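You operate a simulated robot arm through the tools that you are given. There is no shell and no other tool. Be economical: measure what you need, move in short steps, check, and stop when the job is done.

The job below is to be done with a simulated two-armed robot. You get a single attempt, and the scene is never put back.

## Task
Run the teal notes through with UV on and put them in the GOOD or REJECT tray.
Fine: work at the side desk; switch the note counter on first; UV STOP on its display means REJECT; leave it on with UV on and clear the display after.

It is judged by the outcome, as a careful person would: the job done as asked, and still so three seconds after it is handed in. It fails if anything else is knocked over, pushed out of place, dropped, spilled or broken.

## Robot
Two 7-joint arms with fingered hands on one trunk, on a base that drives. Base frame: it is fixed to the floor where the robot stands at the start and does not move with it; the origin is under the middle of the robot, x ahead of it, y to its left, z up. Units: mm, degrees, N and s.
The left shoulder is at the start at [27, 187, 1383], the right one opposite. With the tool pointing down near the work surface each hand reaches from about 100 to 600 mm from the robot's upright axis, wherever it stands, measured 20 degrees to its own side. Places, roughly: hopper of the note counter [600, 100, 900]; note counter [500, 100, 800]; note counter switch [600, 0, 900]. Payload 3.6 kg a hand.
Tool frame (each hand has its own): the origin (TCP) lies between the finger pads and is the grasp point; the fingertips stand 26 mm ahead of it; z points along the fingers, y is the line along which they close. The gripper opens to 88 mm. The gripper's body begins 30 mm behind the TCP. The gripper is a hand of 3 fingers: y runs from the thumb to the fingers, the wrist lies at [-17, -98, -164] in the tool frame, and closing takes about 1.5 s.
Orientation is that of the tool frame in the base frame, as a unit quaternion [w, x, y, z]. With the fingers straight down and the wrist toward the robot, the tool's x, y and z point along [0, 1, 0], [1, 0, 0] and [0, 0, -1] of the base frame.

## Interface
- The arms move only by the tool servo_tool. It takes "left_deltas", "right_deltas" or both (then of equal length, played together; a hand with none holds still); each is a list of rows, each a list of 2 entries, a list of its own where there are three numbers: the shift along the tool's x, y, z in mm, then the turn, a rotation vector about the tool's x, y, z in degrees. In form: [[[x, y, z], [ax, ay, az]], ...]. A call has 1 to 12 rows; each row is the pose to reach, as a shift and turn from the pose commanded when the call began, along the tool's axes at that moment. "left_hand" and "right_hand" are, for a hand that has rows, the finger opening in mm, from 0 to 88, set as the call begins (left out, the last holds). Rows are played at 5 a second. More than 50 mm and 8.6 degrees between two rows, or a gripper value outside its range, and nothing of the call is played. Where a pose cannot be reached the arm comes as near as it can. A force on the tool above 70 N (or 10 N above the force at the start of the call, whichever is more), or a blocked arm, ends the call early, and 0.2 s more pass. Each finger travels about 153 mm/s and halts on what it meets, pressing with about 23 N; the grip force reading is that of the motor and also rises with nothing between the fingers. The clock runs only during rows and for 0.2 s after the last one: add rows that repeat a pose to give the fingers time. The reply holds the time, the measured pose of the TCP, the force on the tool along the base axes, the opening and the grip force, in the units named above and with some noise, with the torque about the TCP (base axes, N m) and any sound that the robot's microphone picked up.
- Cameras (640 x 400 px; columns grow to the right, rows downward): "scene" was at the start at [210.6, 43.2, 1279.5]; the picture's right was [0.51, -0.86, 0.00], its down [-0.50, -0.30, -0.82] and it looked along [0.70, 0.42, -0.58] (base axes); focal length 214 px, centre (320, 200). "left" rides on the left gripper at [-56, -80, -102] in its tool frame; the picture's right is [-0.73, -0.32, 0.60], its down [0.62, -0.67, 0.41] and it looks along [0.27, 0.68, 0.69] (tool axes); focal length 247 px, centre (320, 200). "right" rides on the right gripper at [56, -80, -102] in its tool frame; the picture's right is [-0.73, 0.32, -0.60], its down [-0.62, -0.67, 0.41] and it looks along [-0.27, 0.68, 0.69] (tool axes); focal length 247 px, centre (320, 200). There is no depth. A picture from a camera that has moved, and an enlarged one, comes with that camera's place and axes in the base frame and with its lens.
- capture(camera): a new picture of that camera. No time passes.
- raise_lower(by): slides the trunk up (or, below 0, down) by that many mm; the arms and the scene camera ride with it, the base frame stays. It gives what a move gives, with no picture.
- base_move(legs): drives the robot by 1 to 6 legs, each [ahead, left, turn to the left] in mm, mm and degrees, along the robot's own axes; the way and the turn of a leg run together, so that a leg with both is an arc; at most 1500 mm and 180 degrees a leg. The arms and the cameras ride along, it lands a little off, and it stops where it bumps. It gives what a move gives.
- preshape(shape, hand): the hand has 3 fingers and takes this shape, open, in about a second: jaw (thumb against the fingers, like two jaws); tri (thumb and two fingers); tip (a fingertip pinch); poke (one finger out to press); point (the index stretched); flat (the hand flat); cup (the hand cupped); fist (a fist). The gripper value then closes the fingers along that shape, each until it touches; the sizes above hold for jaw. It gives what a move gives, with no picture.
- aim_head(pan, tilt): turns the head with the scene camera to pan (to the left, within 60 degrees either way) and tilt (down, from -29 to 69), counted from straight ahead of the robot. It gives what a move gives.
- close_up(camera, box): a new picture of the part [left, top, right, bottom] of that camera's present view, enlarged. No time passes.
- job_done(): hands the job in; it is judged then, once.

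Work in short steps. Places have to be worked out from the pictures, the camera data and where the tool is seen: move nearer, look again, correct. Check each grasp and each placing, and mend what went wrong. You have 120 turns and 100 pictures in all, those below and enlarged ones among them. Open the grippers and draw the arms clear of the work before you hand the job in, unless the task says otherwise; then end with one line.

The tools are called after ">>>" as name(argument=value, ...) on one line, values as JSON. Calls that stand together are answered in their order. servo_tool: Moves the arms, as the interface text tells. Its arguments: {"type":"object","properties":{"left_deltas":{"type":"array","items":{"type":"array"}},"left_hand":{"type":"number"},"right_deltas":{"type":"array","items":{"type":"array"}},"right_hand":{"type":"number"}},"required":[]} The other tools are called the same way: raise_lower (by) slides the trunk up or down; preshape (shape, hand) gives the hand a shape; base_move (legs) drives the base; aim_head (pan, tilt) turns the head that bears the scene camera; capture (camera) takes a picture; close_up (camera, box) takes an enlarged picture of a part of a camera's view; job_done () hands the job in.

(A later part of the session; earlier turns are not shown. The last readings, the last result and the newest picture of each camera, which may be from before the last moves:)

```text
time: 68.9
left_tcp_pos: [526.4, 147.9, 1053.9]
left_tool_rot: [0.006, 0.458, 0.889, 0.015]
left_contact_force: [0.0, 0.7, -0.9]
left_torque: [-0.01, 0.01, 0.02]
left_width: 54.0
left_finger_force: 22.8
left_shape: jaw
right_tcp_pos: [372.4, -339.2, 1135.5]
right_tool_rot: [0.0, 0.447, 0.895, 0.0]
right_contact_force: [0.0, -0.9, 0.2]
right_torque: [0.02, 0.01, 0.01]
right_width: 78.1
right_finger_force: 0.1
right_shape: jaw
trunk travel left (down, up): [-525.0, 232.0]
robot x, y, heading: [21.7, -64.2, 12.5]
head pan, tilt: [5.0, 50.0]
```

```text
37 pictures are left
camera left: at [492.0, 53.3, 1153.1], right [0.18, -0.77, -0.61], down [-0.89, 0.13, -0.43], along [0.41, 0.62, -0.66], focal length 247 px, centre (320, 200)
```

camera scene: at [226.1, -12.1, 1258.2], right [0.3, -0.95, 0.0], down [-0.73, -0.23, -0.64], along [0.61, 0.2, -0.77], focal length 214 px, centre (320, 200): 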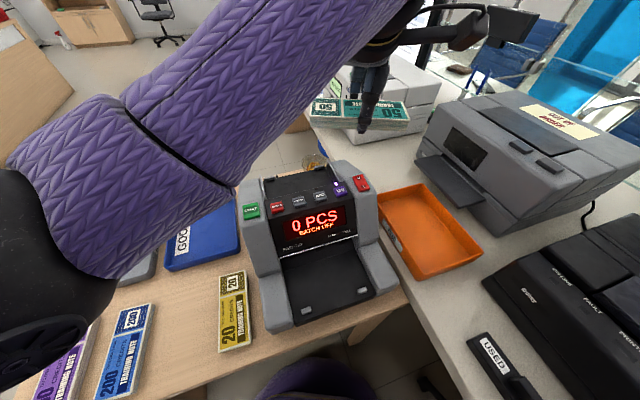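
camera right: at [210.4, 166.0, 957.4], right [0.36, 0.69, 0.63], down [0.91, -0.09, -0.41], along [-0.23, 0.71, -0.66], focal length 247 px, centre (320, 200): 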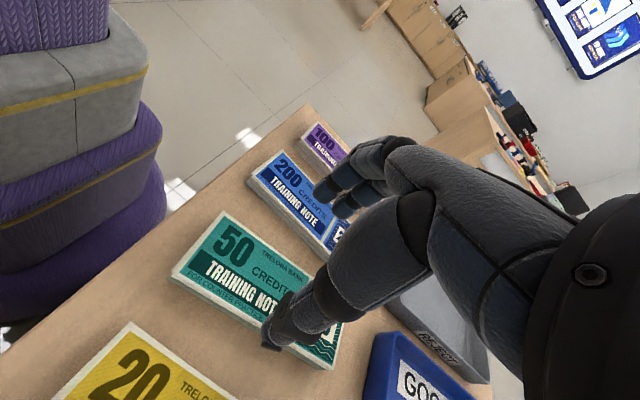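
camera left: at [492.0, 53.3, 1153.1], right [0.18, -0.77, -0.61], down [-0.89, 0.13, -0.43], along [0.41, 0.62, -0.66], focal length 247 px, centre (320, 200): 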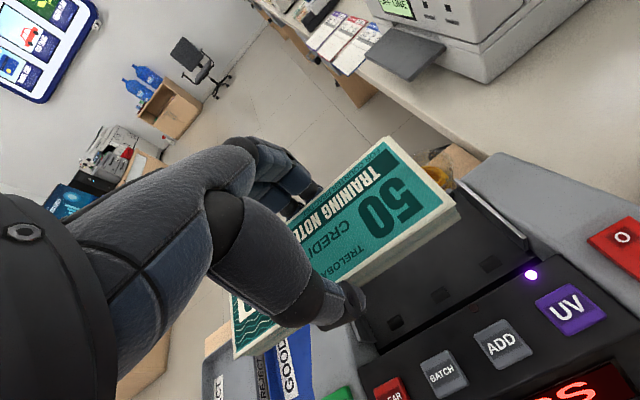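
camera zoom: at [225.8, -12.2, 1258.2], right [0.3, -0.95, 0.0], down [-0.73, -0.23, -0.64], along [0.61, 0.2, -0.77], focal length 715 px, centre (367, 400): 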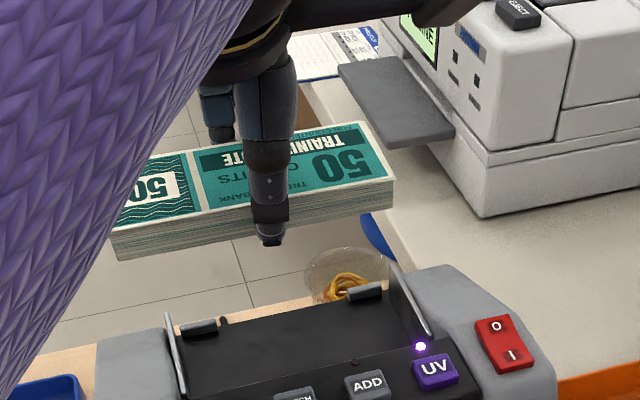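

The pose works. Triangulating shows the hopper's rear lugs at z≈884, F≈583, and the hopper centre about 17 mm right and 10 mm beyond the stack. I'll correct for that and lower to just above the panel level.

>>> servo_tool(left_deltas=[[[-9, 5, 0], [0.9, 0, 0]], [[-17, 10, 0], [1.8, 0, 0]], [[-17, 10, 35], [1.8, 0, 0]], [[-17, 10, 66], [1.8, 0, 0]], [[-17, 10, 66], [1.8, 0, 0]]])

>>> close_up(camera="scene", box=[230, 100, 390, 200])

>>> close_up(camera="left", box=[240, 100, 560, 400])

```text
time: 70.3
left_tcp_pos: [543.8, 170.0, 980.8]
left_tool_rot: [-0.016, 0.448, 0.894, 0.018]
left_contact_force: [0.2, -0.4, -0.4]
left_torque: [-0.01, 0.0, 0.03]
left_width: 53.9
left_finger_force: 23.4
left_shape: jaw
right_tcp_pos: [372.2, -339.4, 1134.6]
right_tool_rot: [0.0, 0.447, 0.895, 0.0]
right_contact_force: [-0.9, 0.0, 0.4]
right_torque: [0.0, 0.01, -0.01]
right_width: 78.2
right_finger_force: 0.1
right_shape: jaw
trunk travel left (down, up): [-525.0, 232.0]
robot x, y, heading: [21.1, -65.1, 12.8]
head pan, tilt: [5.0, 50.0]
stopped in row 5 (left hand): the arm was blocked; the commanded pose is now the measured one
```

```text
4.00 times, centred on (310, 150) of scene
camera zoom: at [226.1, -11.8, 1258.1], right [0.3, -0.95, 0.0], down [-0.73, -0.23, -0.64], along [0.61, 0.2, -0.77], focal length 858 px, centre (360, 400)
```

zoom: 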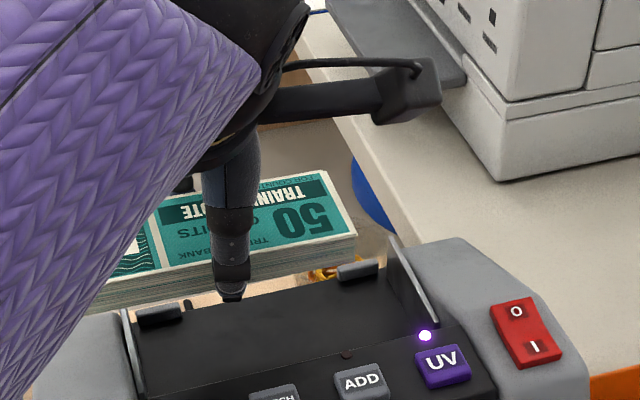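

```text
1.33 times, centred on (400, 250) of left
camera zoom: at [514.2, 73.1, 1078.9], right [0.18, -0.75, -0.64], down [-0.91, 0.12, -0.4], along [0.37, 0.65, -0.66], focal length 329 px, centre (213, 133)
```

zoom: 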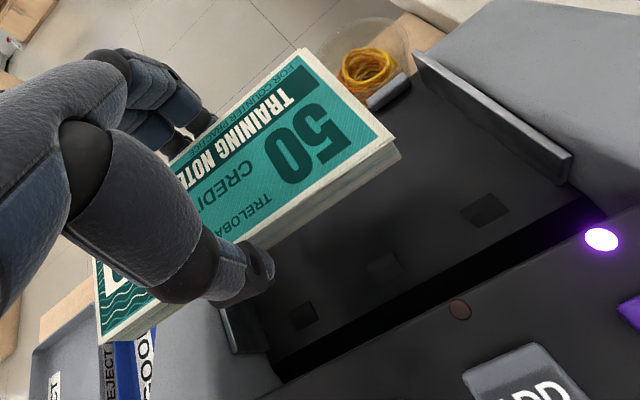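

The arm is at its limit at this radius of about 570 mm. I'll pull the stack up and back, move the base slightly right and forward with a small turn, and lower the trunk 100 mm for more reach.

>>> servo_tool(left_deltas=[[[0, -5, -40], [0, 0, 0]], [[0, -20, -80], [0, 0, 0]], [[0, -40, -120], [0, 0, 0]], [[0, -60, -160], [0, 0, 0]], [[0, -80, -180], [0, 0, 0]], [[0, -80, -180], [0, 0, 0]]])

>>> base_move(legs=[[0, 0, 12], [0, -50, 0], [35, 0, 0]])

>>> raise_lower(by=-100)

>>> aim_head(pan=-5, tilt=45)

>>> capture(camera="scene")

```text
time: 71.2
left_tcp_pos: [506.5, 225.3, 1098.6]
left_tool_rot: [-0.055, 0.409, 0.907, 0.082]
left_contact_force: [-0.8, -0.2, -1.7]
left_torque: [-0.03, -0.01, -0.01]
left_width: 53.9
left_finger_force: 23.0
left_shape: jaw
right_tcp_pos: [373.0, -338.5, 1135.7]
right_tool_rot: [0.0, 0.445, 0.895, 0.0]
right_contact_force: [1.4, 0.5, 0.2]
right_torque: [0.01, 0.04, 0.05]
right_width: 78.2
right_finger_force: 0.1
right_shape: jaw
trunk travel left (down, up): [-525.0, 232.0]
robot x, y, heading: [20.4, -59.5, 12.9]
head pan, tilt: [5.0, 50.0]
stopped in row 4 (left hand): the arm was blocked; the commanded pose is now the measured one
```

```text
time: 73.3
left_tcp_pos: [490.3, 288.0, 1096.2]
left_tool_rot: [-0.065, 0.313, 0.945, 0.075]
left_contact_force: [0.0, 0.0, -0.2]
left_torque: [-0.01, 0.01, 0.03]
left_width: 54.0
left_finger_force: 22.9
left_shape: jaw
right_tcp_pos: [476.4, -290.7, 1134.1]
right_tool_rot: [0.0, 0.351, 0.936, 0.0]
right_contact_force: [0.5, 0.1, -0.2]
right_torque: [-0.02, 0.03, -0.01]
right_width: 77.7
right_finger_force: 0.0
right_shape: jaw
trunk travel left (down, up): [-525.0, 232.0]
robot x, y, heading: [77.0, -94.2, 24.6]
head pan, tilt: [5.0, 50.0]
```

```text
time: 74.7
left_tcp_pos: [462.4, 352.3, 989.7]
left_tool_rot: [-0.114, 0.283, 0.944, 0.123]
left_contact_force: [-0.1, -0.1, -0.8]
left_torque: [0.01, 0.0, -0.02]
left_width: 53.9
left_finger_force: 22.9
left_shape: jaw
right_tcp_pos: [481.3, -288.4, 1025.9]
right_tool_rot: [-0.01, 0.35, 0.936, -0.009]
right_contact_force: [0.2, 0.1, 0.7]
right_torque: [0.04, -0.02, 0.04]
right_width: 78.0
right_finger_force: 0.1
right_shape: jaw
trunk travel left (down, up): [-424.0, 333.0]
robot x, y, heading: [73.5, -97.5, 24.8]
head pan, tilt: [5.0, 50.0]
stopped: the arm was blocked; the commanded pose is now the measured one
```

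```text
time: 75.4
left_tcp_pos: [462.9, 352.5, 988.8]
left_tool_rot: [-0.113, 0.282, 0.945, 0.122]
left_contact_force: [-0.3, -0.1, -2.1]
left_torque: [0.01, 0.01, 0.0]
left_width: 53.8
left_finger_force: 23.3
left_shape: jaw
right_tcp_pos: [480.3, -289.9, 1024.4]
right_tool_rot: [-0.011, 0.35, 0.937, -0.009]
right_contact_force: [0.9, 0.8, -0.5]
right_torque: [0.04, -0.01, 0.0]
right_width: 77.9
right_finger_force: 0.1
right_shape: jaw
trunk travel left (down, up): [-424.0, 333.0]
robot x, y, heading: [76.6, -94.2, 24.8]
head pan, tilt: [-5.0, 45.0]
```

```text
34 pictures are left
camera scene: at [279.7, -9.7, 1159.6], right [0.34, -0.94, 0.0], down [-0.67, -0.24, -0.71], along [0.67, 0.24, -0.71], focal length 214 px, centre (320, 200)
```

scene: 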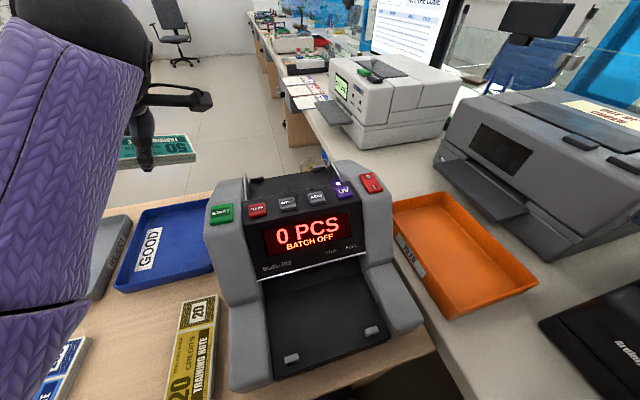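

The left arm was deflected while the trunk lowered. Before anything else I'll look down-left to see what the elbow is near.

>>> aim_head(pan=35, tilt=50)

>>> capture(camera="scene")

>>> capture(camera="right")

```text
time: 76.5
left_tcp_pos: [462.9, 351.2, 990.0]
left_tool_rot: [-0.115, 0.282, 0.945, 0.123]
left_contact_force: [-0.5, 0.1, -0.7]
left_torque: [-0.01, 0.01, 0.0]
left_width: 53.9
left_finger_force: 23.0
left_shape: jaw
right_tcp_pos: [479.5, -290.3, 1026.1]
right_tool_rot: [-0.011, 0.35, 0.937, -0.01]
right_contact_force: [0.7, -0.1, 1.3]
right_torque: [0.02, 0.03, 0.02]
right_width: 78.1
right_finger_force: 0.1
right_shape: jaw
trunk travel left (down, up): [-424.0, 333.0]
robot x, y, heading: [71.9, -96.4, 24.5]
head pan, tilt: [35.0, 50.0]
```

```text
33 pictures are left
camera scene: at [242.1, 29.3, 1152.8], right [0.86, -0.51, 0.0], down [-0.39, -0.66, -0.64], along [0.33, 0.55, -0.77], focal length 214 px, centre (320, 200)
```

scene: 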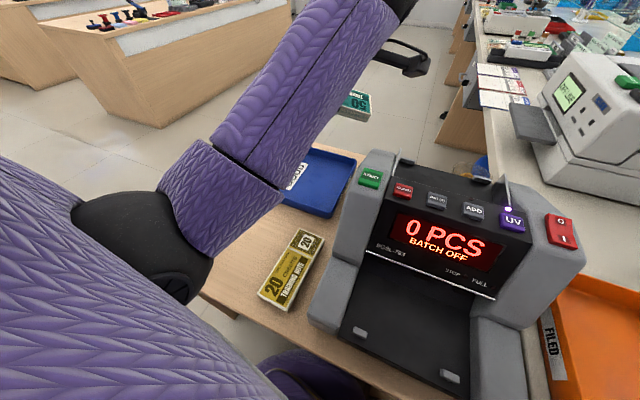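

```text
32 pictures are left
camera right: at [386.0, -311.2, 1131.2], right [0.78, -0.24, 0.58], down [0.02, -0.92, -0.4], along [0.63, 0.33, -0.71], focal length 247 px, centre (320, 200)
```

right: 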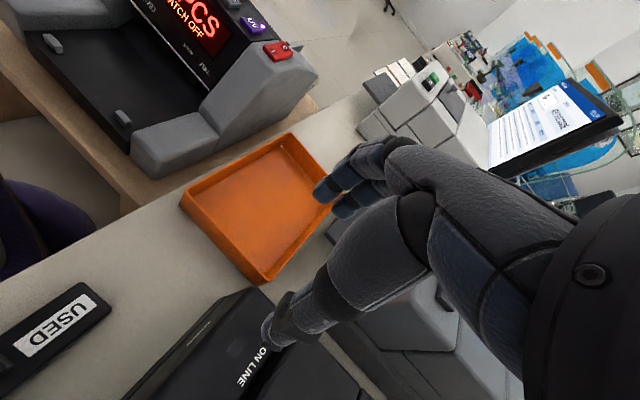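

My own elbow is jammed against the chest, so the left arm can't do the hopper; it's natural for the right arm. I'll put the stack back in its slot and regrasp with the right hand from a different heading. First I'll raise the trunk again.

>>> raise_lower(by=100)

```text
time: 77.8
left_tcp_pos: [441.1, 398.6, 1089.9]
left_tool_rot: [-0.148, 0.258, 0.942, 0.155]
left_contact_force: [-0.3, 0.2, -0.4]
left_torque: [-0.01, 0.0, 0.03]
left_width: 53.8
left_finger_force: 22.9
left_shape: jaw
right_tcp_pos: [479.9, -290.6, 1125.9]
right_tool_rot: [-0.012, 0.351, 0.936, -0.009]
right_contact_force: [0.3, 0.0, 0.0]
right_torque: [-0.01, -0.02, 0.02]
right_width: 77.7
right_finger_force: 0.0
right_shape: jaw
trunk travel left (down, up): [-524.0, 233.0]
robot x, y, heading: [72.0, -90.2, 24.5]
head pan, tilt: [35.0, 50.0]
```

Now I'll level the left hand, pull it back to a relaxed pose on its own side, and check the readings.

>>> servo_tool(left_deltas=[[[4, -11, -1], [1, -4.1, 5.6]], [[8, -23, -2], [2, -8.1, 11.3]], [[11, -34, -4], [3, -12.2, 16.9]], [[15, -46, -5], [4, -16.3, 22.5]], [[19, -57, -6], [5, -20.3, 28.2]], [[23, -68, -7], [6, -24.4, 33.8]], [[23, -68, -7], [6, -24.4, 33.8]]])

```text
time: 79.6
left_tcp_pos: [410.9, 345.0, 1121.4]
left_tool_rot: [0.033, 0.544, 0.838, 0.021]
left_contact_force: [0.7, 0.8, -1.7]
left_torque: [0.02, -0.04, 0.02]
left_width: 54.0
left_finger_force: 22.9
left_shape: jaw
right_tcp_pos: [480.0, -289.3, 1124.9]
right_tool_rot: [-0.011, 0.35, 0.937, -0.009]
right_contact_force: [-0.2, 0.2, 0.6]
right_torque: [0.0, 0.02, 0.01]
right_width: 78.0
right_finger_force: 0.2
right_shape: jaw
trunk travel left (down, up): [-524.0, 233.0]
robot x, y, heading: [70.2, -94.8, 24.7]
head pan, tilt: [35.0, 50.0]
stopped in row 7 (left hand): the arm was blocked; the commanded pose is now the measured one
```

Still pressing against the chest. I'll bring the hand up and out to its original relaxed region.

>>> servo_tool(left_deltas=[[[25, -5, -20], [0, 0, 0]], [[50, -15, -40], [1, 0.5, 0]], [[75, -30, -60], [2, 1, 0]], [[100, -45, -80], [3, 1.4, 0]], [[125, -60, -100], [4.1, 1.8, 0]], [[150, -75, -120], [4.1, 1.8, 0]], [[170, -90, -140], [4.1, 1.8, 0]], [[170, -90, -140], [4.1, 1.8, 0]]])

>>> capture(camera="left")

```text
time: 81.4
left_tcp_pos: [250.9, 461.6, 1246.3]
left_tool_rot: [0.002, 0.546, 0.838, -0.003]
left_contact_force: [0.5, 0.0, -0.7]
left_torque: [0.0, -0.03, -0.01]
left_width: 54.0
left_finger_force: 23.2
left_shape: jaw
right_tcp_pos: [480.1, -289.5, 1124.7]
right_tool_rot: [-0.011, 0.35, 0.936, -0.009]
right_contact_force: [-0.3, 0.8, 0.2]
right_torque: [0.0, 0.0, -0.03]
right_width: 77.9
right_finger_force: 0.1
right_shape: jaw
trunk travel left (down, up): [-524.0, 233.0]
robot x, y, heading: [76.5, -96.3, 24.6]
head pan, tilt: [35.0, 50.0]
```

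```text
31 pictures are left
camera left: at [201.5, 376.8, 1349.9], right [0.01, -0.81, -0.59], down [-0.86, 0.3, -0.41], along [0.51, 0.51, -0.69], focal length 247 px, centre (320, 200)
```

left: 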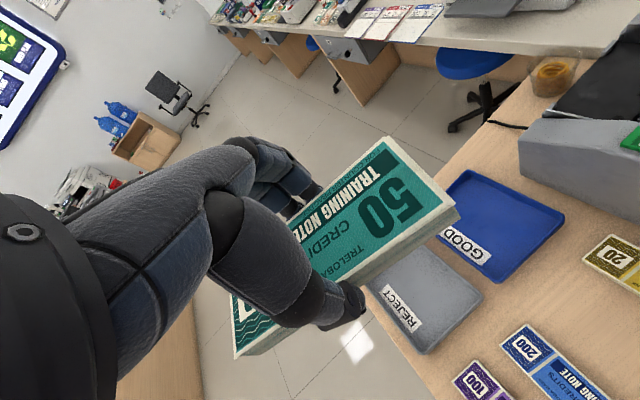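

The left arm is free again and the stack is secure. I'll drive back to the earlier spot at heading 0 to set the stack down in its slot.

>>> base_move(legs=[[-181, 0, 0], [0, 344, 0], [0, 0, -25]])

>>> aim_head(pan=15, tilt=58)

>>> capture(camera="scene")

```text
time: 86.0
left_tcp_pos: [162.0, 567.1, 1246.6]
left_tool_rot: [0.001, 0.716, 0.699, -0.004]
left_contact_force: [0.6, 0.4, -1.9]
left_torque: [-0.03, 0.02, 0.0]
left_width: 53.5
left_finger_force: 22.9
left_shape: jaw
right_tcp_pos: [50.7, -209.6, 1126.0]
right_tool_rot: [-0.013, 0.546, 0.838, -0.006]
right_contact_force: [1.2, 0.5, 0.1]
right_torque: [0.01, 0.02, 0.03]
right_width: 78.2
right_finger_force: 0.0
right_shape: jaw
trunk travel left (down, up): [-524.0, 233.0]
robot x, y, heading: [-238.1, 139.8, -0.8]
head pan, tilt: [35.0, 50.0]
```

```text
time: 86.8
left_tcp_pos: [162.0, 566.3, 1247.7]
left_tool_rot: [0.002, 0.716, 0.699, -0.003]
left_contact_force: [-0.1, -0.4, -2.1]
left_torque: [0.0, 0.01, -0.01]
left_width: 53.6
left_finger_force: 23.2
left_shape: jaw
right_tcp_pos: [49.9, -210.4, 1125.0]
right_tool_rot: [-0.013, 0.546, 0.838, -0.007]
right_contact_force: [0.0, 0.0, -1.1]
right_torque: [0.0, 0.01, 0.01]
right_width: 78.0
right_finger_force: 0.0
right_shape: jaw
trunk travel left (down, up): [-524.0, 233.0]
robot x, y, heading: [-236.4, 137.0, -0.5]
head pan, tilt: [15.0, 58.0]
```

```text
30 pictures are left
camera scene: at [-33.0, 154.4, 1246.9], right [0.25, -0.97, 0.0], down [-0.82, -0.21, -0.53], along [0.51, 0.13, -0.85], focal length 214 px, centre (320, 200)
```

scene: 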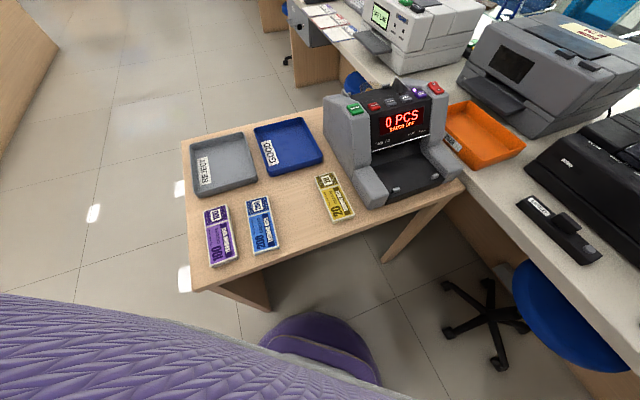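

Everything else on the desk is undisturbed. I'll lower the stack back over its slot with a 48° turn.

>>> servo_tool(left_deltas=[[[-48, 10, 10], [0, 0, 8]], [[-96, 21, 25], [0, 0, 16]], [[-144, 31, 40], [0, 0, 24]], [[-192, 42, 55], [0, 0, 32]], [[-241, 52, 70], [0, 0, 40]], [[-290, 63, 80], [0, 0, 47.6]], [[-290, 63, 130], [0, 0, 47.6]], [[-290, 63, 180], [0, 0, 47.6]], [[-290, 63, 230], [0, 0, 47.6]], [[-290, 63, 280], [0, 0, 47.6]], [[-290, 63, 330], [0, 0, 47.6]], [[-290, 63, 380], [0, 0, 47.6]]])

>>> close_up(camera="scene", box=[190, 140, 390, 265])

```text
refused: row 2 steps farther than a row can; nothing moved
```

```text
3.20 times, centred on (290, 202) of scene
camera zoom: at [-33.0, 154.4, 1246.9], right [0.25, -0.97, 0.0], down [-0.82, -0.21, -0.53], along [0.51, 0.13, -0.85], focal length 686 px, centre (416, 192)
```

zoom: 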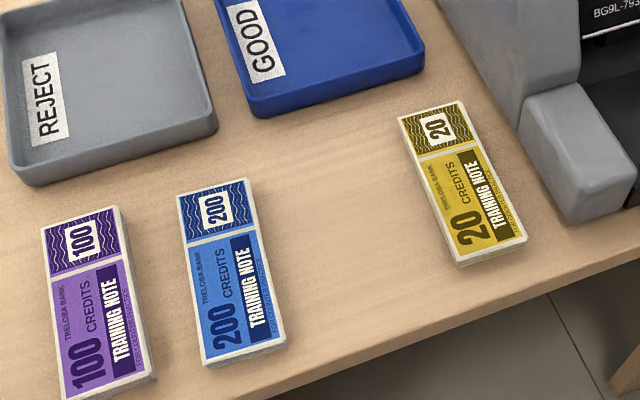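

A row exceeded the step limit. I'll resend with smaller steps.

>>> servo_tool(left_deltas=[[[-41, 9, 10], [0, 0, 7]], [[-82, 18, 25], [0, 0, 14]], [[-123, 27, 40], [0, 0, 21]], [[-165, 36, 60], [0, 0, 28]], [[-206, 45, 80], [0, 0, 35]], [[-248, 54, 100], [0, 0, 42]], [[-290, 63, 120], [0, 0, 47.6]], [[-290, 63, 169], [0, 0, 47.6]], [[-290, 63, 218], [0, 0, 47.6]], [[-290, 63, 267], [0, 0, 47.6]], [[-290, 63, 316], [0, 0, 47.6]], [[-290, 63, 365], [0, 0, 47.6]]])

>>> close_up(camera="scene", box=[190, 130, 390, 255])

```text
time: 89.5
left_tcp_pos: [216.8, 273.6, 882.9]
left_tool_rot: [0.003, 0.937, 0.35, -0.003]
left_contact_force: [-0.5, 0.4, -1.0]
left_torque: [0.05, -0.02, 0.0]
left_width: 52.8
left_finger_force: 22.9
left_shape: jaw
right_tcp_pos: [49.5, -210.0, 1125.1]
right_tool_rot: [-0.013, 0.546, 0.838, -0.007]
right_contact_force: [0.0, 0.0, 0.0]
right_torque: [-0.02, -0.02, 0.0]
right_width: 77.8
right_finger_force: 0.1
right_shape: jaw
trunk travel left (down, up): [-524.0, 233.0]
robot x, y, heading: [-235.8, 141.3, -0.9]
head pan, tilt: [15.0, 58.0]
```

```text
3.20 times, centred on (290, 192) of scene
camera zoom: at [-32.8, 154.0, 1246.8], right [0.25, -0.97, 0.0], down [-0.82, -0.21, -0.53], along [0.51, 0.13, -0.85], focal length 686 px, centre (416, 224)
```

zoom: 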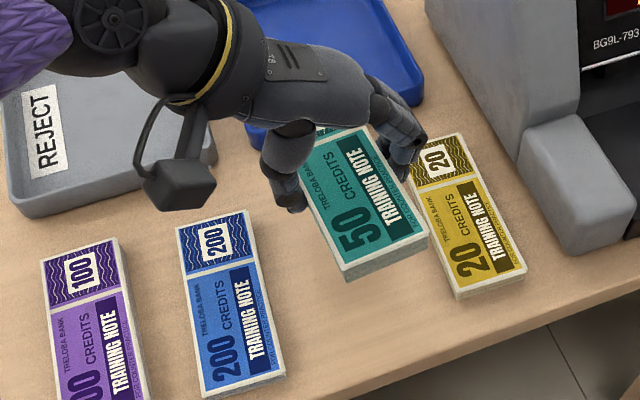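

It's over its slot. I'll lower it to the desk gently.

>>> servo_tool(left_deltas=[[[0, -3, 40], [0, 0, 0]], [[0, -3, 80], [0, 0, 0]], [[0, -3, 95], [0, 0, 0]], [[0, -3, 101], [0, 0, 0]], [[0, -3, 105], [0, 0, 0]], [[0, -3, 105], [0, 0, 0]]])

```text
time: 90.8
left_tcp_pos: [215.0, 274.6, 778.9]
left_tool_rot: [0.004, 0.936, 0.351, -0.003]
left_contact_force: [0.1, -1.2, -1.1]
left_torque: [-0.03, -0.01, 0.01]
left_width: 53.1
left_finger_force: 23.2
left_shape: jaw
right_tcp_pos: [50.0, -209.6, 1126.4]
right_tool_rot: [-0.012, 0.547, 0.837, -0.007]
right_contact_force: [0.0, -0.2, 0.1]
right_torque: [0.01, 0.04, -0.01]
right_width: 77.9
right_finger_force: 0.1
right_shape: jaw
trunk travel left (down, up): [-524.0, 233.0]
robot x, y, heading: [-235.4, 139.1, -0.7]
head pan, tilt: [15.0, 58.0]
```

No contact yet; I'll go a couple of mm further, then open and rise.

>>> servo_tool(left_deltas=[[[0, 0, 1.5], [0, 0, 0]], [[0, 0, 3], [0, 0, 0]], [[0, 0, 3], [0, 0, 0]]])

>>> servo_tool(left_deltas=[[[0, 0, 0], [0, 0, 0]], [[0, 0, 0], [0, 0, 0]], [[0, 0, 0], [0, 0, 0]], [[0, 0, -20], [0, 0, 0]], [[0, 0, -60], [0, 0, 0]], [[0, 0, -105], [0, 0, 0]], [[0, 0, -150], [0, 0, 0]], [[0, 0, -195], [0, 0, 0]], [[0, 0, -240], [0, 0, 0]], [[0, 0, -285], [0, 0, 0]], [[0, 0, -320], [0, 0, 0]]], left_hand=74)

>>> close_up(camera="scene", box=[190, 130, 390, 255])

```text
time: 91.7
left_tcp_pos: [214.7, 275.5, 776.0]
left_tool_rot: [0.003, 0.937, 0.35, -0.001]
left_contact_force: [-1.0, 0.6, 5.0]
left_torque: [0.15, 0.15, -0.01]
left_width: 52.9
left_finger_force: 23.3
left_shape: jaw
right_tcp_pos: [49.6, -209.2, 1125.5]
right_tool_rot: [-0.013, 0.546, 0.838, -0.006]
right_contact_force: [0.2, -0.6, -0.4]
right_torque: [0.03, -0.01, -0.02]
right_width: 78.3
right_finger_force: 0.1
right_shape: jaw
trunk travel left (down, up): [-524.0, 233.0]
robot x, y, heading: [-236.6, 140.5, -0.5]
head pan, tilt: [15.0, 58.0]
```

```text
time: 94.0
left_tcp_pos: [215.0, 276.2, 1095.4]
left_tool_rot: [0.003, 0.937, 0.35, -0.002]
left_contact_force: [-0.4, 0.5, 0.2]
left_torque: [0.01, 0.01, -0.02]
left_width: 73.9
left_finger_force: 0.0
left_shape: jaw
right_tcp_pos: [49.3, -210.2, 1126.2]
right_tool_rot: [-0.012, 0.546, 0.838, -0.007]
right_contact_force: [0.0, 0.6, -0.5]
right_torque: [0.01, 0.03, -0.01]
right_width: 77.9
right_finger_force: 0.1
right_shape: jaw
trunk travel left (down, up): [-524.0, 233.0]
robot x, y, heading: [-235.9, 143.1, -0.6]
head pan, tilt: [15.0, 58.0]
```

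```text
3.20 times, centred on (290, 192) of scene
camera zoom: at [-33.1, 154.1, 1246.8], right [0.25, -0.97, 0.0], down [-0.82, -0.21, -0.53], along [0.51, 0.13, -0.85], focal length 686 px, centre (416, 224)
```

zoom: 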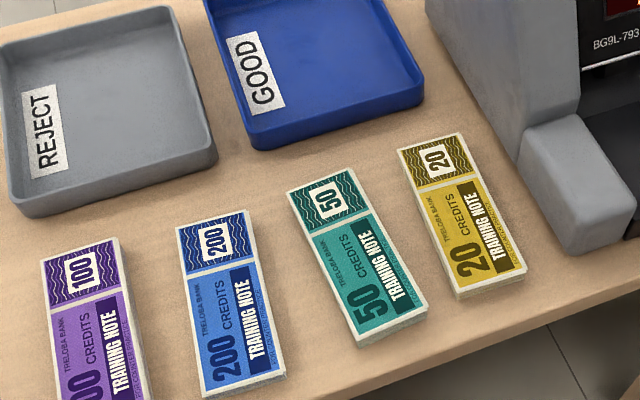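

The stack is back in its slot, neatly placed at [215, 276]. I'll relax the left hand and drive to (39, -113) at heading 82°, where the right hand can take the stack with a 49° wrist turn.

>>> servo_tool(left_deltas=[[[14, -29, -15], [0, 0, -7]], [[28, -58, -30], [0, 0, -14]], [[42, -88, -45], [0, 0, -21]], [[56, -117, -60], [0, 0, -28]], [[70, -146, -75], [0, 0, -35]], [[84, -176, -90], [0, 0, -42]], [[98, -205, -100], [0, 0, -48]]], right_deltas=[[[0, 0, -10], [0, 0, 0]], [[0, 0, -20], [0, 0, 0]], [[0, 0, -30], [0, 0, 0]], [[0, 5, -40], [0, 0, 0]], [[0, 10, -50], [0, 0, 0]], [[0, 15, -60], [0, 0, 0]], [[0, 20, -70], [0, 0, 0]]])

>>> base_move(legs=[[278, -252, 0], [0, 0, 82.5]])

>>> aim_head(pan=0, tilt=60)

>>> capture(camera="scene")

```text
time: 95.7
left_tcp_pos: [155.6, 495.8, 1194.7]
left_tool_rot: [0.001, 0.712, 0.702, -0.003]
left_contact_force: [-0.6, -0.2, 0.6]
left_torque: [-0.03, -0.01, -0.01]
left_width: 73.9
left_finger_force: 0.0
left_shape: jaw
right_tcp_pos: [69.9, -202.1, 1195.6]
right_tool_rot: [-0.012, 0.546, 0.837, -0.007]
right_contact_force: [0.2, 0.4, 0.1]
right_torque: [0.01, -0.01, -0.02]
right_width: 78.1
right_finger_force: 0.0
right_shape: jaw
trunk travel left (down, up): [-524.0, 233.0]
robot x, y, heading: [-232.6, 142.0, -0.7]
head pan, tilt: [15.0, 58.0]
```

```text
time: 101.6
left_tcp_pos: [-259.9, 320.5, 1194.4]
left_tool_rot: [0.004, 0.075, 0.997, -0.001]
left_contact_force: [0.3, 0.3, -0.6]
left_torque: [0.01, -0.01, -0.02]
left_width: 74.1
left_finger_force: 0.0
left_shape: jaw
right_tcp_pos: [421.2, 142.0, 1195.0]
right_tool_rot: [-0.005, -0.141, 0.99, -0.013]
right_contact_force: [0.2, 0.6, 0.4]
right_torque: [-0.03, 0.04, 0.02]
right_width: 78.3
right_finger_force: 0.1
right_shape: jaw
trunk travel left (down, up): [-524.0, 233.0]
robot x, y, heading: [44.7, -115.5, 81.8]
head pan, tilt: [15.0, 58.0]
```

```text
time: 102.3
left_tcp_pos: [-258.5, 319.8, 1194.6]
left_tool_rot: [0.004, 0.075, 0.997, -0.001]
left_contact_force: [-0.1, 0.0, 0.6]
left_torque: [0.01, -0.02, -0.02]
left_width: 74.0
left_finger_force: 0.0
left_shape: jaw
right_tcp_pos: [420.6, 140.6, 1195.2]
right_tool_rot: [-0.006, -0.14, 0.99, -0.013]
right_contact_force: [0.6, 0.1, 0.3]
right_torque: [-0.02, 0.0, 0.02]
right_width: 77.9
right_finger_force: 0.0
right_shape: jaw
trunk travel left (down, up): [-524.0, 233.0]
robot x, y, heading: [39.9, -116.3, 81.7]
head pan, tilt: [0.0, 60.0]
```

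```text
26 pictures are left
camera scene: at [70.5, 82.4, 1244.5], right [0.99, -0.14, 0.0], down [-0.12, -0.86, -0.5], along [0.07, 0.49, -0.87], focal length 214 px, centre (320, 200)
```

scene: 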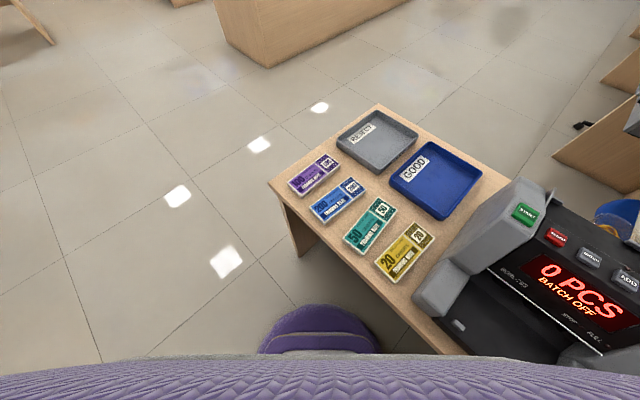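

All set: the notes are at F≈400 on the right hand's side. I'll bring the right hand above the teal stack with a 25° turn.

>>> servo_tool(right_deltas=[[[27, 31, 12], [-0.2, -0.2, -4.2]], [[53, 62, 25], [-0.5, -0.3, -8.4]], [[80, 94, 37], [-0.7, -0.5, -12.5]], [[107, 125, 50], [-0.9, -0.6, -16.7]], [[133, 156, 62], [-1.2, -0.8, -20.9]], [[160, 187, 75], [-1.4, -0.9, -25]], [[160, 187, 120], [-1.4, -0.9, -25]], [[160, 187, 165], [-1.4, -0.9, -25]], [[160, 187, 210], [-1.4, -0.9, -25]], [[160, 187, 255], [-1.4, -0.9, -25]], [[160, 187, 300], [-1.4, -0.9, -25]], [[160, 187, 335], [-1.4, -0.9, -25]]], right_hand=78)

>>> close_up(camera="scene", box=[280, 160, 460, 290])

```text
time: 104.9
left_tcp_pos: [-258.8, 320.0, 1194.2]
left_tool_rot: [0.004, 0.075, 0.997, -0.002]
left_contact_force: [0.0, 0.3, 0.6]
left_torque: [-0.03, 0.02, 0.03]
left_width: 73.8
left_finger_force: 0.1
left_shape: jaw
right_tcp_pos: [210.6, 267.2, 858.1]
right_tool_rot: [-0.002, -0.352, 0.936, 0.001]
right_contact_force: [0.0, -0.7, 0.3]
right_torque: [0.02, -0.01, 0.0]
right_width: 77.9
right_finger_force: 0.1
right_shape: jaw
trunk travel left (down, up): [-524.0, 233.0]
robot x, y, heading: [42.4, -117.8, 81.8]
head pan, tilt: [0.0, 60.0]
```

```text
3.08 times, centred on (370, 225) of scene
camera zoom: at [70.5, 82.6, 1244.5], right [0.99, -0.14, 0.0], down [-0.12, -0.86, -0.5], along [0.07, 0.49, -0.87], focal length 660 px, centre (166, 123)
```

zoom: 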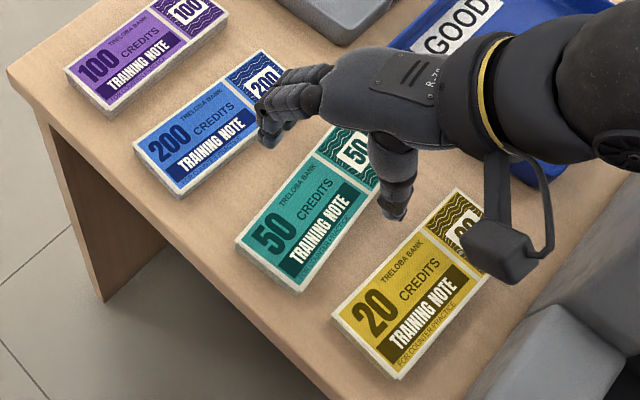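

The right hand reaches easily here. I'll correct by (-9, +4) mm and descend so the tips straddle the stack just above the desk.

>>> servo_tool(right_deltas=[[[-9, 4, 0], [0, 0, 0]], [[-9, 4, 25], [0, 0, 0]], [[-9, 4, 40], [0, 0, 0]], [[-9, 4, 40], [0, 0, 0]]], right_hand=76)

>>> close_up(camera="scene", box=[320, 175, 440, 260])

>>> close_up(camera="right", box=[120, 120, 440, 400])

```text
time: 105.9
left_tcp_pos: [-258.8, 320.3, 1194.1]
left_tool_rot: [0.004, 0.075, 0.997, 0.0]
left_contact_force: [1.3, -0.6, 0.5]
left_torque: [-0.01, 0.03, 0.02]
left_width: 73.8
left_finger_force: 0.0
left_shape: jaw
right_tcp_pos: [216.4, 276.8, 818.1]
right_tool_rot: [-0.001, -0.352, 0.936, 0.002]
right_contact_force: [-0.4, -0.2, 0.7]
right_torque: [0.0, 0.02, 0.01]
right_width: 76.1
right_finger_force: 0.1
right_shape: jaw
trunk travel left (down, up): [-524.0, 233.0]
robot x, y, heading: [41.6, -115.6, 81.8]
head pan, tilt: [0.0, 60.0]
```

```text
4.71 times, centred on (380, 218) of scene
camera zoom: at [70.6, 82.3, 1244.5], right [0.99, -0.14, 0.0], down [-0.12, -0.86, -0.5], along [0.07, 0.49, -0.87], focal length 1009 px, centre (38, 118)
```

zoom: 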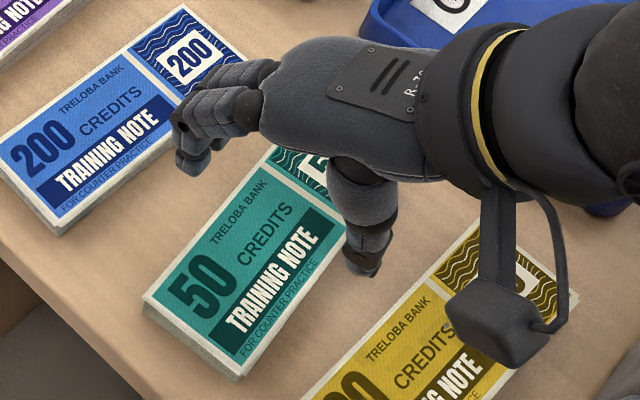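

```text
1.43 times, centred on (280, 260) of right
camera zoom: at [225.8, 179.5, 920.3], right [0.35, 0.72, 0.6], down [0.91, -0.09, -0.41], along [-0.25, 0.69, -0.69], focal length 353 px, centre (377, 114)
```

zoom: 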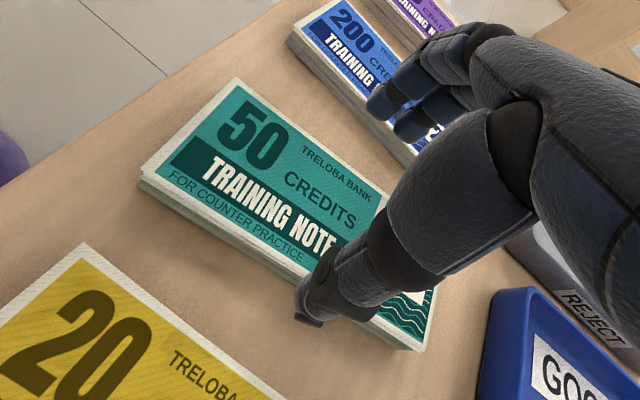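

Tips straddle the stack well. I'll descend to about 778 and close.

>>> servo_tool(right_deltas=[[[0, 0, 20], [0, 0, 0]], [[0, 0, 32], [0, 0, 0]], [[0, 0, 37], [0, 0, 0]], [[0, 0, 40], [0, 0, 0]], [[0, 0, 40], [0, 0, 0]]])

>>> servo_tool(right_deltas=[[[0, 0, 0], [0, 0, 0]], [[0, 0, 0], [0, 0, 0]], [[0, 0, 0], [0, 0, 0]], [[0, 0, 0], [0, 0, 0]], [[0, 0, 0], [0, 0, 0]], [[0, 0, 0], [0, 0, 0]], [[0, 0, 0], [0, 0, 0]], [[0, 0, -15], [0, 0, 0]], [[0, 0, -50], [0, 0, 0]], [[0, 0, -50], [0, 0, 0]]], right_hand=40)

>>> capture(camera="right")

```text
time: 107.1
left_tcp_pos: [-258.9, 319.9, 1194.8]
left_tool_rot: [0.004, 0.075, 0.997, 0.0]
left_contact_force: [-0.2, 0.3, 0.5]
left_torque: [0.03, 0.01, 0.01]
left_width: 73.7
left_finger_force: 0.0
left_shape: jaw
right_tcp_pos: [215.5, 276.2, 778.5]
right_tool_rot: [-0.003, -0.351, 0.936, 0.0]
right_contact_force: [-2.0, -0.4, 0.2]
right_torque: [0.04, -0.01, 0.0]
right_width: 76.3
right_finger_force: 0.1
right_shape: jaw
trunk travel left (down, up): [-524.0, 233.0]
robot x, y, heading: [43.7, -113.3, 81.8]
head pan, tilt: [0.0, 60.0]
```

```text
time: 109.3
left_tcp_pos: [-258.9, 318.8, 1194.0]
left_tool_rot: [0.004, 0.074, 0.997, -0.001]
left_contact_force: [0.5, -1.0, -0.4]
left_torque: [0.03, 0.02, -0.03]
left_width: 73.7
left_finger_force: 0.0
left_shape: jaw
right_tcp_pos: [217.0, 275.5, 828.3]
right_tool_rot: [-0.002, -0.352, 0.936, 0.002]
right_contact_force: [0.3, 0.8, -1.0]
right_torque: [0.0, 0.01, -0.01]
right_width: 54.0
right_finger_force: 22.8
right_shape: jaw
trunk travel left (down, up): [-524.0, 233.0]
robot x, y, heading: [42.3, -115.9, 81.6]
head pan, tilt: [0.0, 60.0]
```

```text
22 pictures are left
camera right: at [225.8, 179.8, 930.5], right [0.34, 0.72, 0.6], down [0.91, -0.09, -0.41], along [-0.25, 0.69, -0.69], focal length 247 px, centre (320, 200)
```

right: 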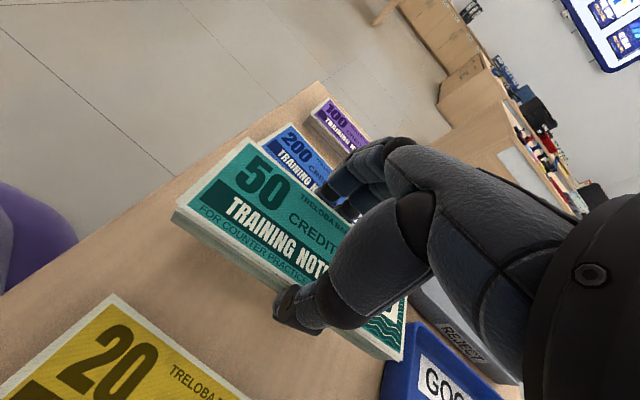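

The right hand holds the stack at 54 mm. I'll lift, square the hand to the robot, and drive to face the counter.

>>> servo_tool(right_deltas=[[[0, 0, -45], [0, 0, 0]], [[0, 0, -90], [0, 0, 0]], [[0, 0, -135], [0, 0, 7]], [[0, 0, -180], [0, 0, 14]], [[0, 0, -220], [0, 0, 21]], [[0, 0, -250], [0, 0, 28]], [[0, 0, -270], [0, 0, 35]], [[0, 0, -270], [0, 0, 42]], [[0, 0, -270], [0, 0, 49]], [[0, 0, -270], [0, 0, 49]]])

>>> base_move(legs=[[0, 0, -46.7], [42, 79, 0]])

>>> aim_head(pan=-15, tilt=50)

```text
time: 111.5
left_tcp_pos: [-258.2, 320.4, 1194.3]
left_tool_rot: [0.003, 0.075, 0.997, -0.001]
left_contact_force: [0.2, -1.0, 0.1]
left_torque: [-0.02, 0.01, -0.01]
left_width: 73.9
left_finger_force: 0.0
left_shape: jaw
right_tcp_pos: [218.6, 275.7, 1097.5]
right_tool_rot: [-0.002, 0.069, 0.998, 0.0]
right_contact_force: [-0.4, 0.4, -1.5]
right_torque: [0.03, 0.06, -0.01]
right_width: 54.2
right_finger_force: 23.4
right_shape: jaw
trunk travel left (down, up): [-524.0, 233.0]
robot x, y, heading: [42.3, -115.5, 81.8]
head pan, tilt: [0.0, 60.0]
```

```text
time: 114.8
left_tcp_pos: [138.3, 492.4, 1193.3]
left_tool_rot: [0.002, 0.464, 0.886, -0.004]
left_contact_force: [0.1, 0.4, 0.3]
left_torque: [-0.03, 0.0, -0.04]
left_width: 74.1
left_finger_force: 0.1
left_shape: jaw
right_tcp_pos: [435.0, 114.5, 1097.5]
right_tool_rot: [-0.002, 0.457, 0.89, 0.001]
right_contact_force: [-0.3, 1.0, -0.8]
right_torque: [0.03, -0.01, 0.0]
right_width: 53.9
right_finger_force: 23.5
right_shape: jaw
trunk travel left (down, up): [-524.0, 233.0]
robot x, y, heading: [29.9, -29.9, 35.6]
head pan, tilt: [0.0, 60.0]
```

```text
time: 115.5
left_tcp_pos: [139.3, 490.6, 1194.0]
left_tool_rot: [0.003, 0.463, 0.886, -0.002]
left_contact_force: [-1.0, 1.0, -0.4]
left_torque: [0.04, -0.04, -0.01]
left_width: 73.8
left_finger_force: 0.1
left_shape: jaw
right_tcp_pos: [434.4, 113.4, 1097.4]
right_tool_rot: [-0.002, 0.457, 0.89, 0.001]
right_contact_force: [0.0, -0.4, -0.6]
right_torque: [0.0, 0.01, 0.05]
right_width: 54.3
right_finger_force: 22.9
right_shape: jaw
trunk travel left (down, up): [-524.0, 233.0]
robot x, y, heading: [32.7, -29.1, 35.3]
head pan, tilt: [-15.0, 50.0]
```

I'll move the stack over the hopper, bottom at about 985, and check the alignment.

>>> servo_tool(right_deltas=[[[-10, 26, 0], [0, 0, 0]], [[-20, 52, 0], [0, 0, 0]], [[-30, 78, 0], [0, 0, 0.5]], [[-40, 104, 0], [0, 0, 0.5]], [[-40, 104, 45], [0, 0, 0.5]], [[-40, 104, 85], [0, 0, 0.5]], [[-40, 104, 85], [0, 0, 0.5]]])

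>>> close_up(camera="scene", box=[240, 90, 432, 210])

>>> capture(camera="right")

```text
time: 117.1
left_tcp_pos: [138.3, 490.6, 1196.2]
left_tool_rot: [0.003, 0.463, 0.886, -0.002]
left_contact_force: [0.0, -0.4, -0.7]
left_torque: [0.01, 0.01, 0.0]
left_width: 73.8
left_finger_force: 0.0
left_shape: jaw
right_tcp_pos: [543.2, 142.1, 1013.2]
right_tool_rot: [-0.001, 0.461, 0.887, 0.002]
right_contact_force: [-0.3, 0.0, -1.3]
right_torque: [0.0, -0.02, 0.0]
right_width: 54.1
right_finger_force: 22.9
right_shape: jaw
trunk travel left (down, up): [-524.0, 233.0]
robot x, y, heading: [28.9, -26.1, 35.3]
head pan, tilt: [-15.0, 50.0]
```

```text
3.33 times, centred on (336, 150) of scene
camera zoom: at [212.7, 76.1, 1257.1], right [0.35, -0.94, 0.0], down [-0.72, -0.27, -0.64], along [0.6, 0.22, -0.77], focal length 715 px, centre (267, 367)
```

zoom: 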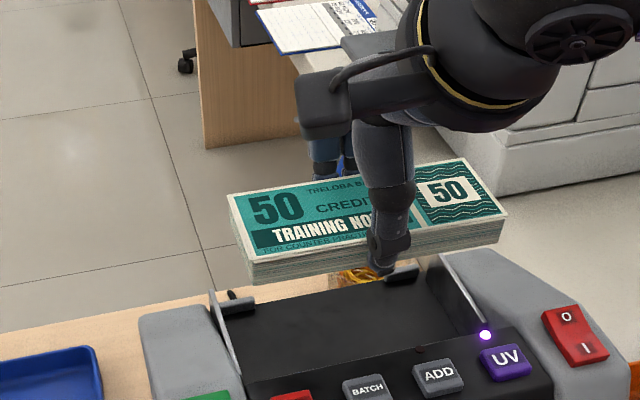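

```text
20 pictures are left
camera right: at [443.9, 142.8, 1115.1], right [0.68, -0.42, 0.6], down [-0.19, -0.89, -0.41], along [0.7, 0.17, -0.69], focal length 247 px, centre (320, 200)
```

right: 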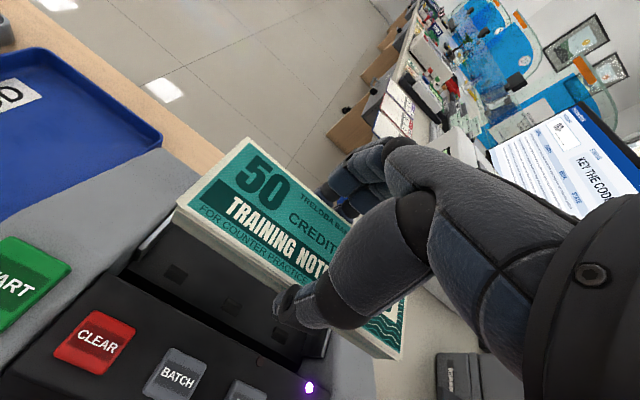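

The stack spans L −123 to −271 and the plates sit around −112 to −270, so I'll shift 4 mm left and lower to plate level before checking again.

>>> servo_tool(right_deltas=[[[4, 0, 0], [0, 0, 0.3]], [[4, 0, 25], [0, 0, 0.3]], [[4, 0, 48], [0, 0, 0.3]], [[4, 0, 48], [0, 0, 0.3]]])

>>> close_up(camera="scene", box=[280, 140, 408, 220])

```text
time: 118.1
left_tcp_pos: [138.5, 490.6, 1193.9]
left_tool_rot: [0.003, 0.463, 0.886, -0.002]
left_contact_force: [-0.1, -0.2, 0.2]
left_torque: [-0.01, -0.02, -0.01]
left_width: 73.8
left_finger_force: 0.0
left_shape: jaw
right_tcp_pos: [540.4, 145.4, 964.2]
right_tool_rot: [-0.002, 0.463, 0.886, 0.001]
right_contact_force: [-0.4, 0.0, -0.8]
right_torque: [0.02, 0.02, 0.0]
right_width: 53.7
right_finger_force: 22.8
right_shape: jaw
trunk travel left (down, up): [-524.0, 233.0]
robot x, y, heading: [28.1, -29.5, 35.4]
head pan, tilt: [-15.0, 50.0]
```

```text
5.00 times, centred on (344, 180) of scene
camera zoom: at [212.9, 76.1, 1257.1], right [0.35, -0.94, 0.0], down [-0.72, -0.27, -0.64], along [0.6, 0.22, -0.77], focal length 1072 px, centre (200, 300)
```

zoom: 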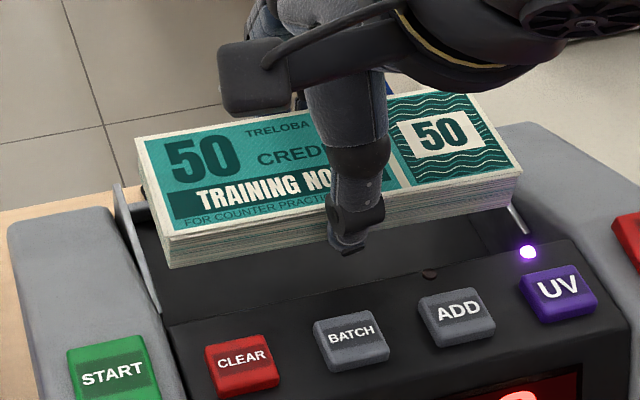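

Measured at plate-top height, the gap runs from −111 to −268 and the stack is centred at −194.5. I'll shift 5 mm more left and lower carefully with the force watched.

>>> servo_tool(right_deltas=[[[5, 0, 0], [0, 0, 0]], [[5, 0, 6], [0, 0, 0]], [[5, 0, 12], [0, 0, 0]], [[5, 0, 18], [0, 0, 0]], [[5, 0, 18], [0, 0, 0]]])

>>> close_up(camera="scene", box=[280, 140, 408, 220])

```text
time: 119.3
left_tcp_pos: [139.0, 490.6, 1193.7]
left_tool_rot: [0.002, 0.463, 0.886, -0.002]
left_contact_force: [-1.4, 0.0, 0.6]
left_torque: [-0.03, -0.03, 0.0]
left_width: 73.9
left_finger_force: 0.0
left_shape: jaw
right_tcp_pos: [537.1, 149.8, 946.5]
right_tool_rot: [-0.002, 0.464, 0.886, 0.001]
right_contact_force: [0.1, 0.3, -0.3]
right_torque: [0.02, -0.01, 0.05]
right_width: 53.6
right_finger_force: 22.7
right_shape: jaw
trunk travel left (down, up): [-524.0, 233.0]
robot x, y, heading: [28.2, -26.0, 35.3]
head pan, tilt: [-15.0, 50.0]
```

```text
5.00 times, centred on (344, 180) of scene
camera zoom: at [212.9, 76.2, 1257.0], right [0.35, -0.94, 0.0], down [-0.72, -0.27, -0.64], along [0.6, 0.22, -0.77], focal length 1072 px, centre (200, 300)
```

zoom: 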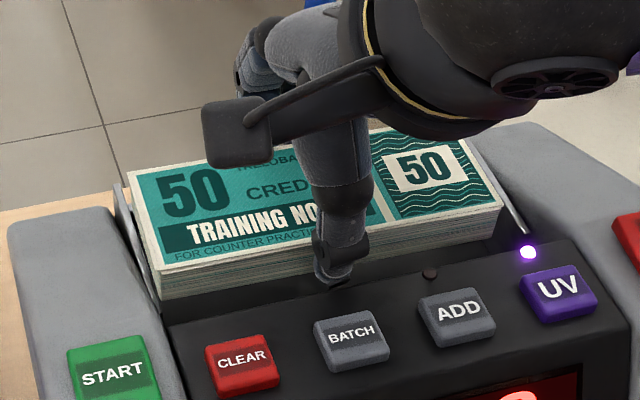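

It sits between the plates. I'll ease 5 mm forward to keep the thumb off the panel edge and continue down.

>>> servo_tool(right_deltas=[[[0, 5, 0], [0, 0, 0]], [[0, 5, 6], [0, 0, 0]], [[0, 5, 12], [0, 0, 0]], [[0, 5, 18], [0, 0, 0]], [[0, 5, 24], [0, 0, 0]], [[0, 5, 24], [0, 0, 0]]])

>>> close_up(camera="scene", box=[280, 140, 408, 220])

```text
time: 120.7
left_tcp_pos: [138.0, 490.1, 1195.0]
left_tool_rot: [0.003, 0.463, 0.887, -0.003]
left_contact_force: [-0.1, 1.0, 0.1]
left_torque: [-0.01, -0.01, 0.0]
left_width: 73.9
left_finger_force: 0.0
left_shape: jaw
right_tcp_pos: [543.2, 152.7, 921.7]
right_tool_rot: [-0.002, 0.463, 0.886, 0.001]
right_contact_force: [-0.1, -0.1, 0.9]
right_torque: [0.21, 0.1, -0.01]
right_width: 53.7
right_finger_force: 23.2
right_shape: jaw
trunk travel left (down, up): [-524.0, 233.0]
robot x, y, heading: [32.6, -26.0, 35.2]
head pan, tilt: [-15.0, 50.0]
```

```text
5.00 times, centred on (344, 180) of scene
camera zoom: at [212.7, 76.1, 1257.1], right [0.35, -0.94, 0.0], down [-0.72, -0.27, -0.64], along [0.6, 0.22, -0.77], focal length 1072 px, centre (200, 300)
```

zoom: 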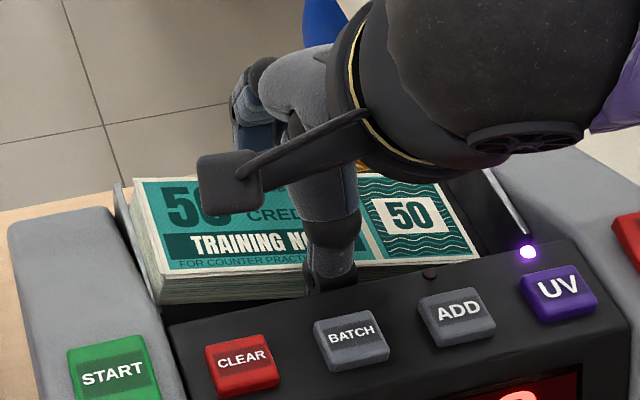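

There's slight torque, so the left end is starting to touch. I'll go a few mm lower and read the force.

>>> servo_tool(right_deltas=[[[0, 0, 3], [0, 0, 0]], [[0, 0, 6], [0, 0, 0]], [[0, 0, 6], [0, 0, 0]]])

```text
time: 121.5
left_tcp_pos: [138.5, 489.2, 1193.5]
left_tool_rot: [0.004, 0.464, 0.886, -0.001]
left_contact_force: [0.6, -0.9, -0.2]
left_torque: [-0.01, 0.0, 0.01]
left_width: 73.6
left_finger_force: 0.1
left_shape: jaw
right_tcp_pos: [541.5, 153.4, 919.3]
right_tool_rot: [-0.002, 0.463, 0.886, 0.003]
right_contact_force: [0.2, -1.5, 19.2]
right_torque: [0.01, 0.15, -0.06]
right_width: 53.4
right_finger_force: 23.1
right_shape: jaw
trunk travel left (down, up): [-524.0, 233.0]
robot x, y, heading: [30.4, -27.4, 35.0]
head pan, tilt: [-15.0, 50.0]
```

19 N upward: it rests on the hopper floor. I'll relieve 2 mm, open slightly to 66, and withdraw upward.

>>> servo_tool(right_deltas=[[[0, 0, -4], [0, 0, 0]], [[0, 0, -4], [0, 0, 0]], [[0, 0, -4], [0, 0, 0]], [[0, 0, -4], [0, 0, 0]], [[0, 0, -12], [0, 0, 0]], [[0, 0, -30], [0, 0, 0]], [[0, 0, -70], [0, 0, 0]], [[0, -20, -110], [0, 0, 0]], [[0, -60, -140], [0, 0, 0]], [[0, -100, -150], [0, 0, 0]]], right_hand=66)

>>> close_up(camera="scene", box=[240, 140, 432, 260])

```text
time: 123.7
left_tcp_pos: [137.7, 489.4, 1194.6]
left_tool_rot: [0.003, 0.463, 0.886, -0.002]
left_contact_force: [0.2, 0.7, -0.5]
left_torque: [0.02, -0.03, -0.03]
left_width: 74.1
left_finger_force: 0.0
left_shape: jaw
right_tcp_pos: [457.9, 94.0, 1066.8]
right_tool_rot: [-0.002, 0.464, 0.886, 0.001]
right_contact_force: [0.1, 0.8, 0.4]
right_torque: [0.01, 0.01, 0.01]
right_width: 65.4
right_finger_force: 0.1
right_shape: jaw
trunk travel left (down, up): [-524.0, 233.0]
robot x, y, heading: [32.2, -24.7, 35.6]
head pan, tilt: [-15.0, 50.0]
```

```text
3.33 times, centred on (336, 200) of scene
camera zoom: at [212.5, 75.7, 1257.1], right [0.35, -0.94, 0.0], down [-0.72, -0.27, -0.64], along [0.6, 0.22, -0.77], focal length 715 px, centre (267, 200)
```

zoom: 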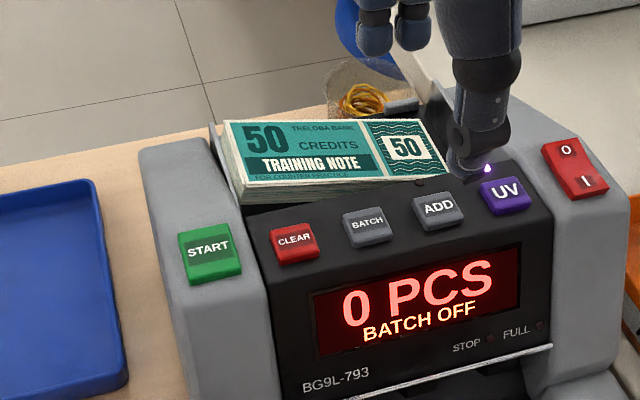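

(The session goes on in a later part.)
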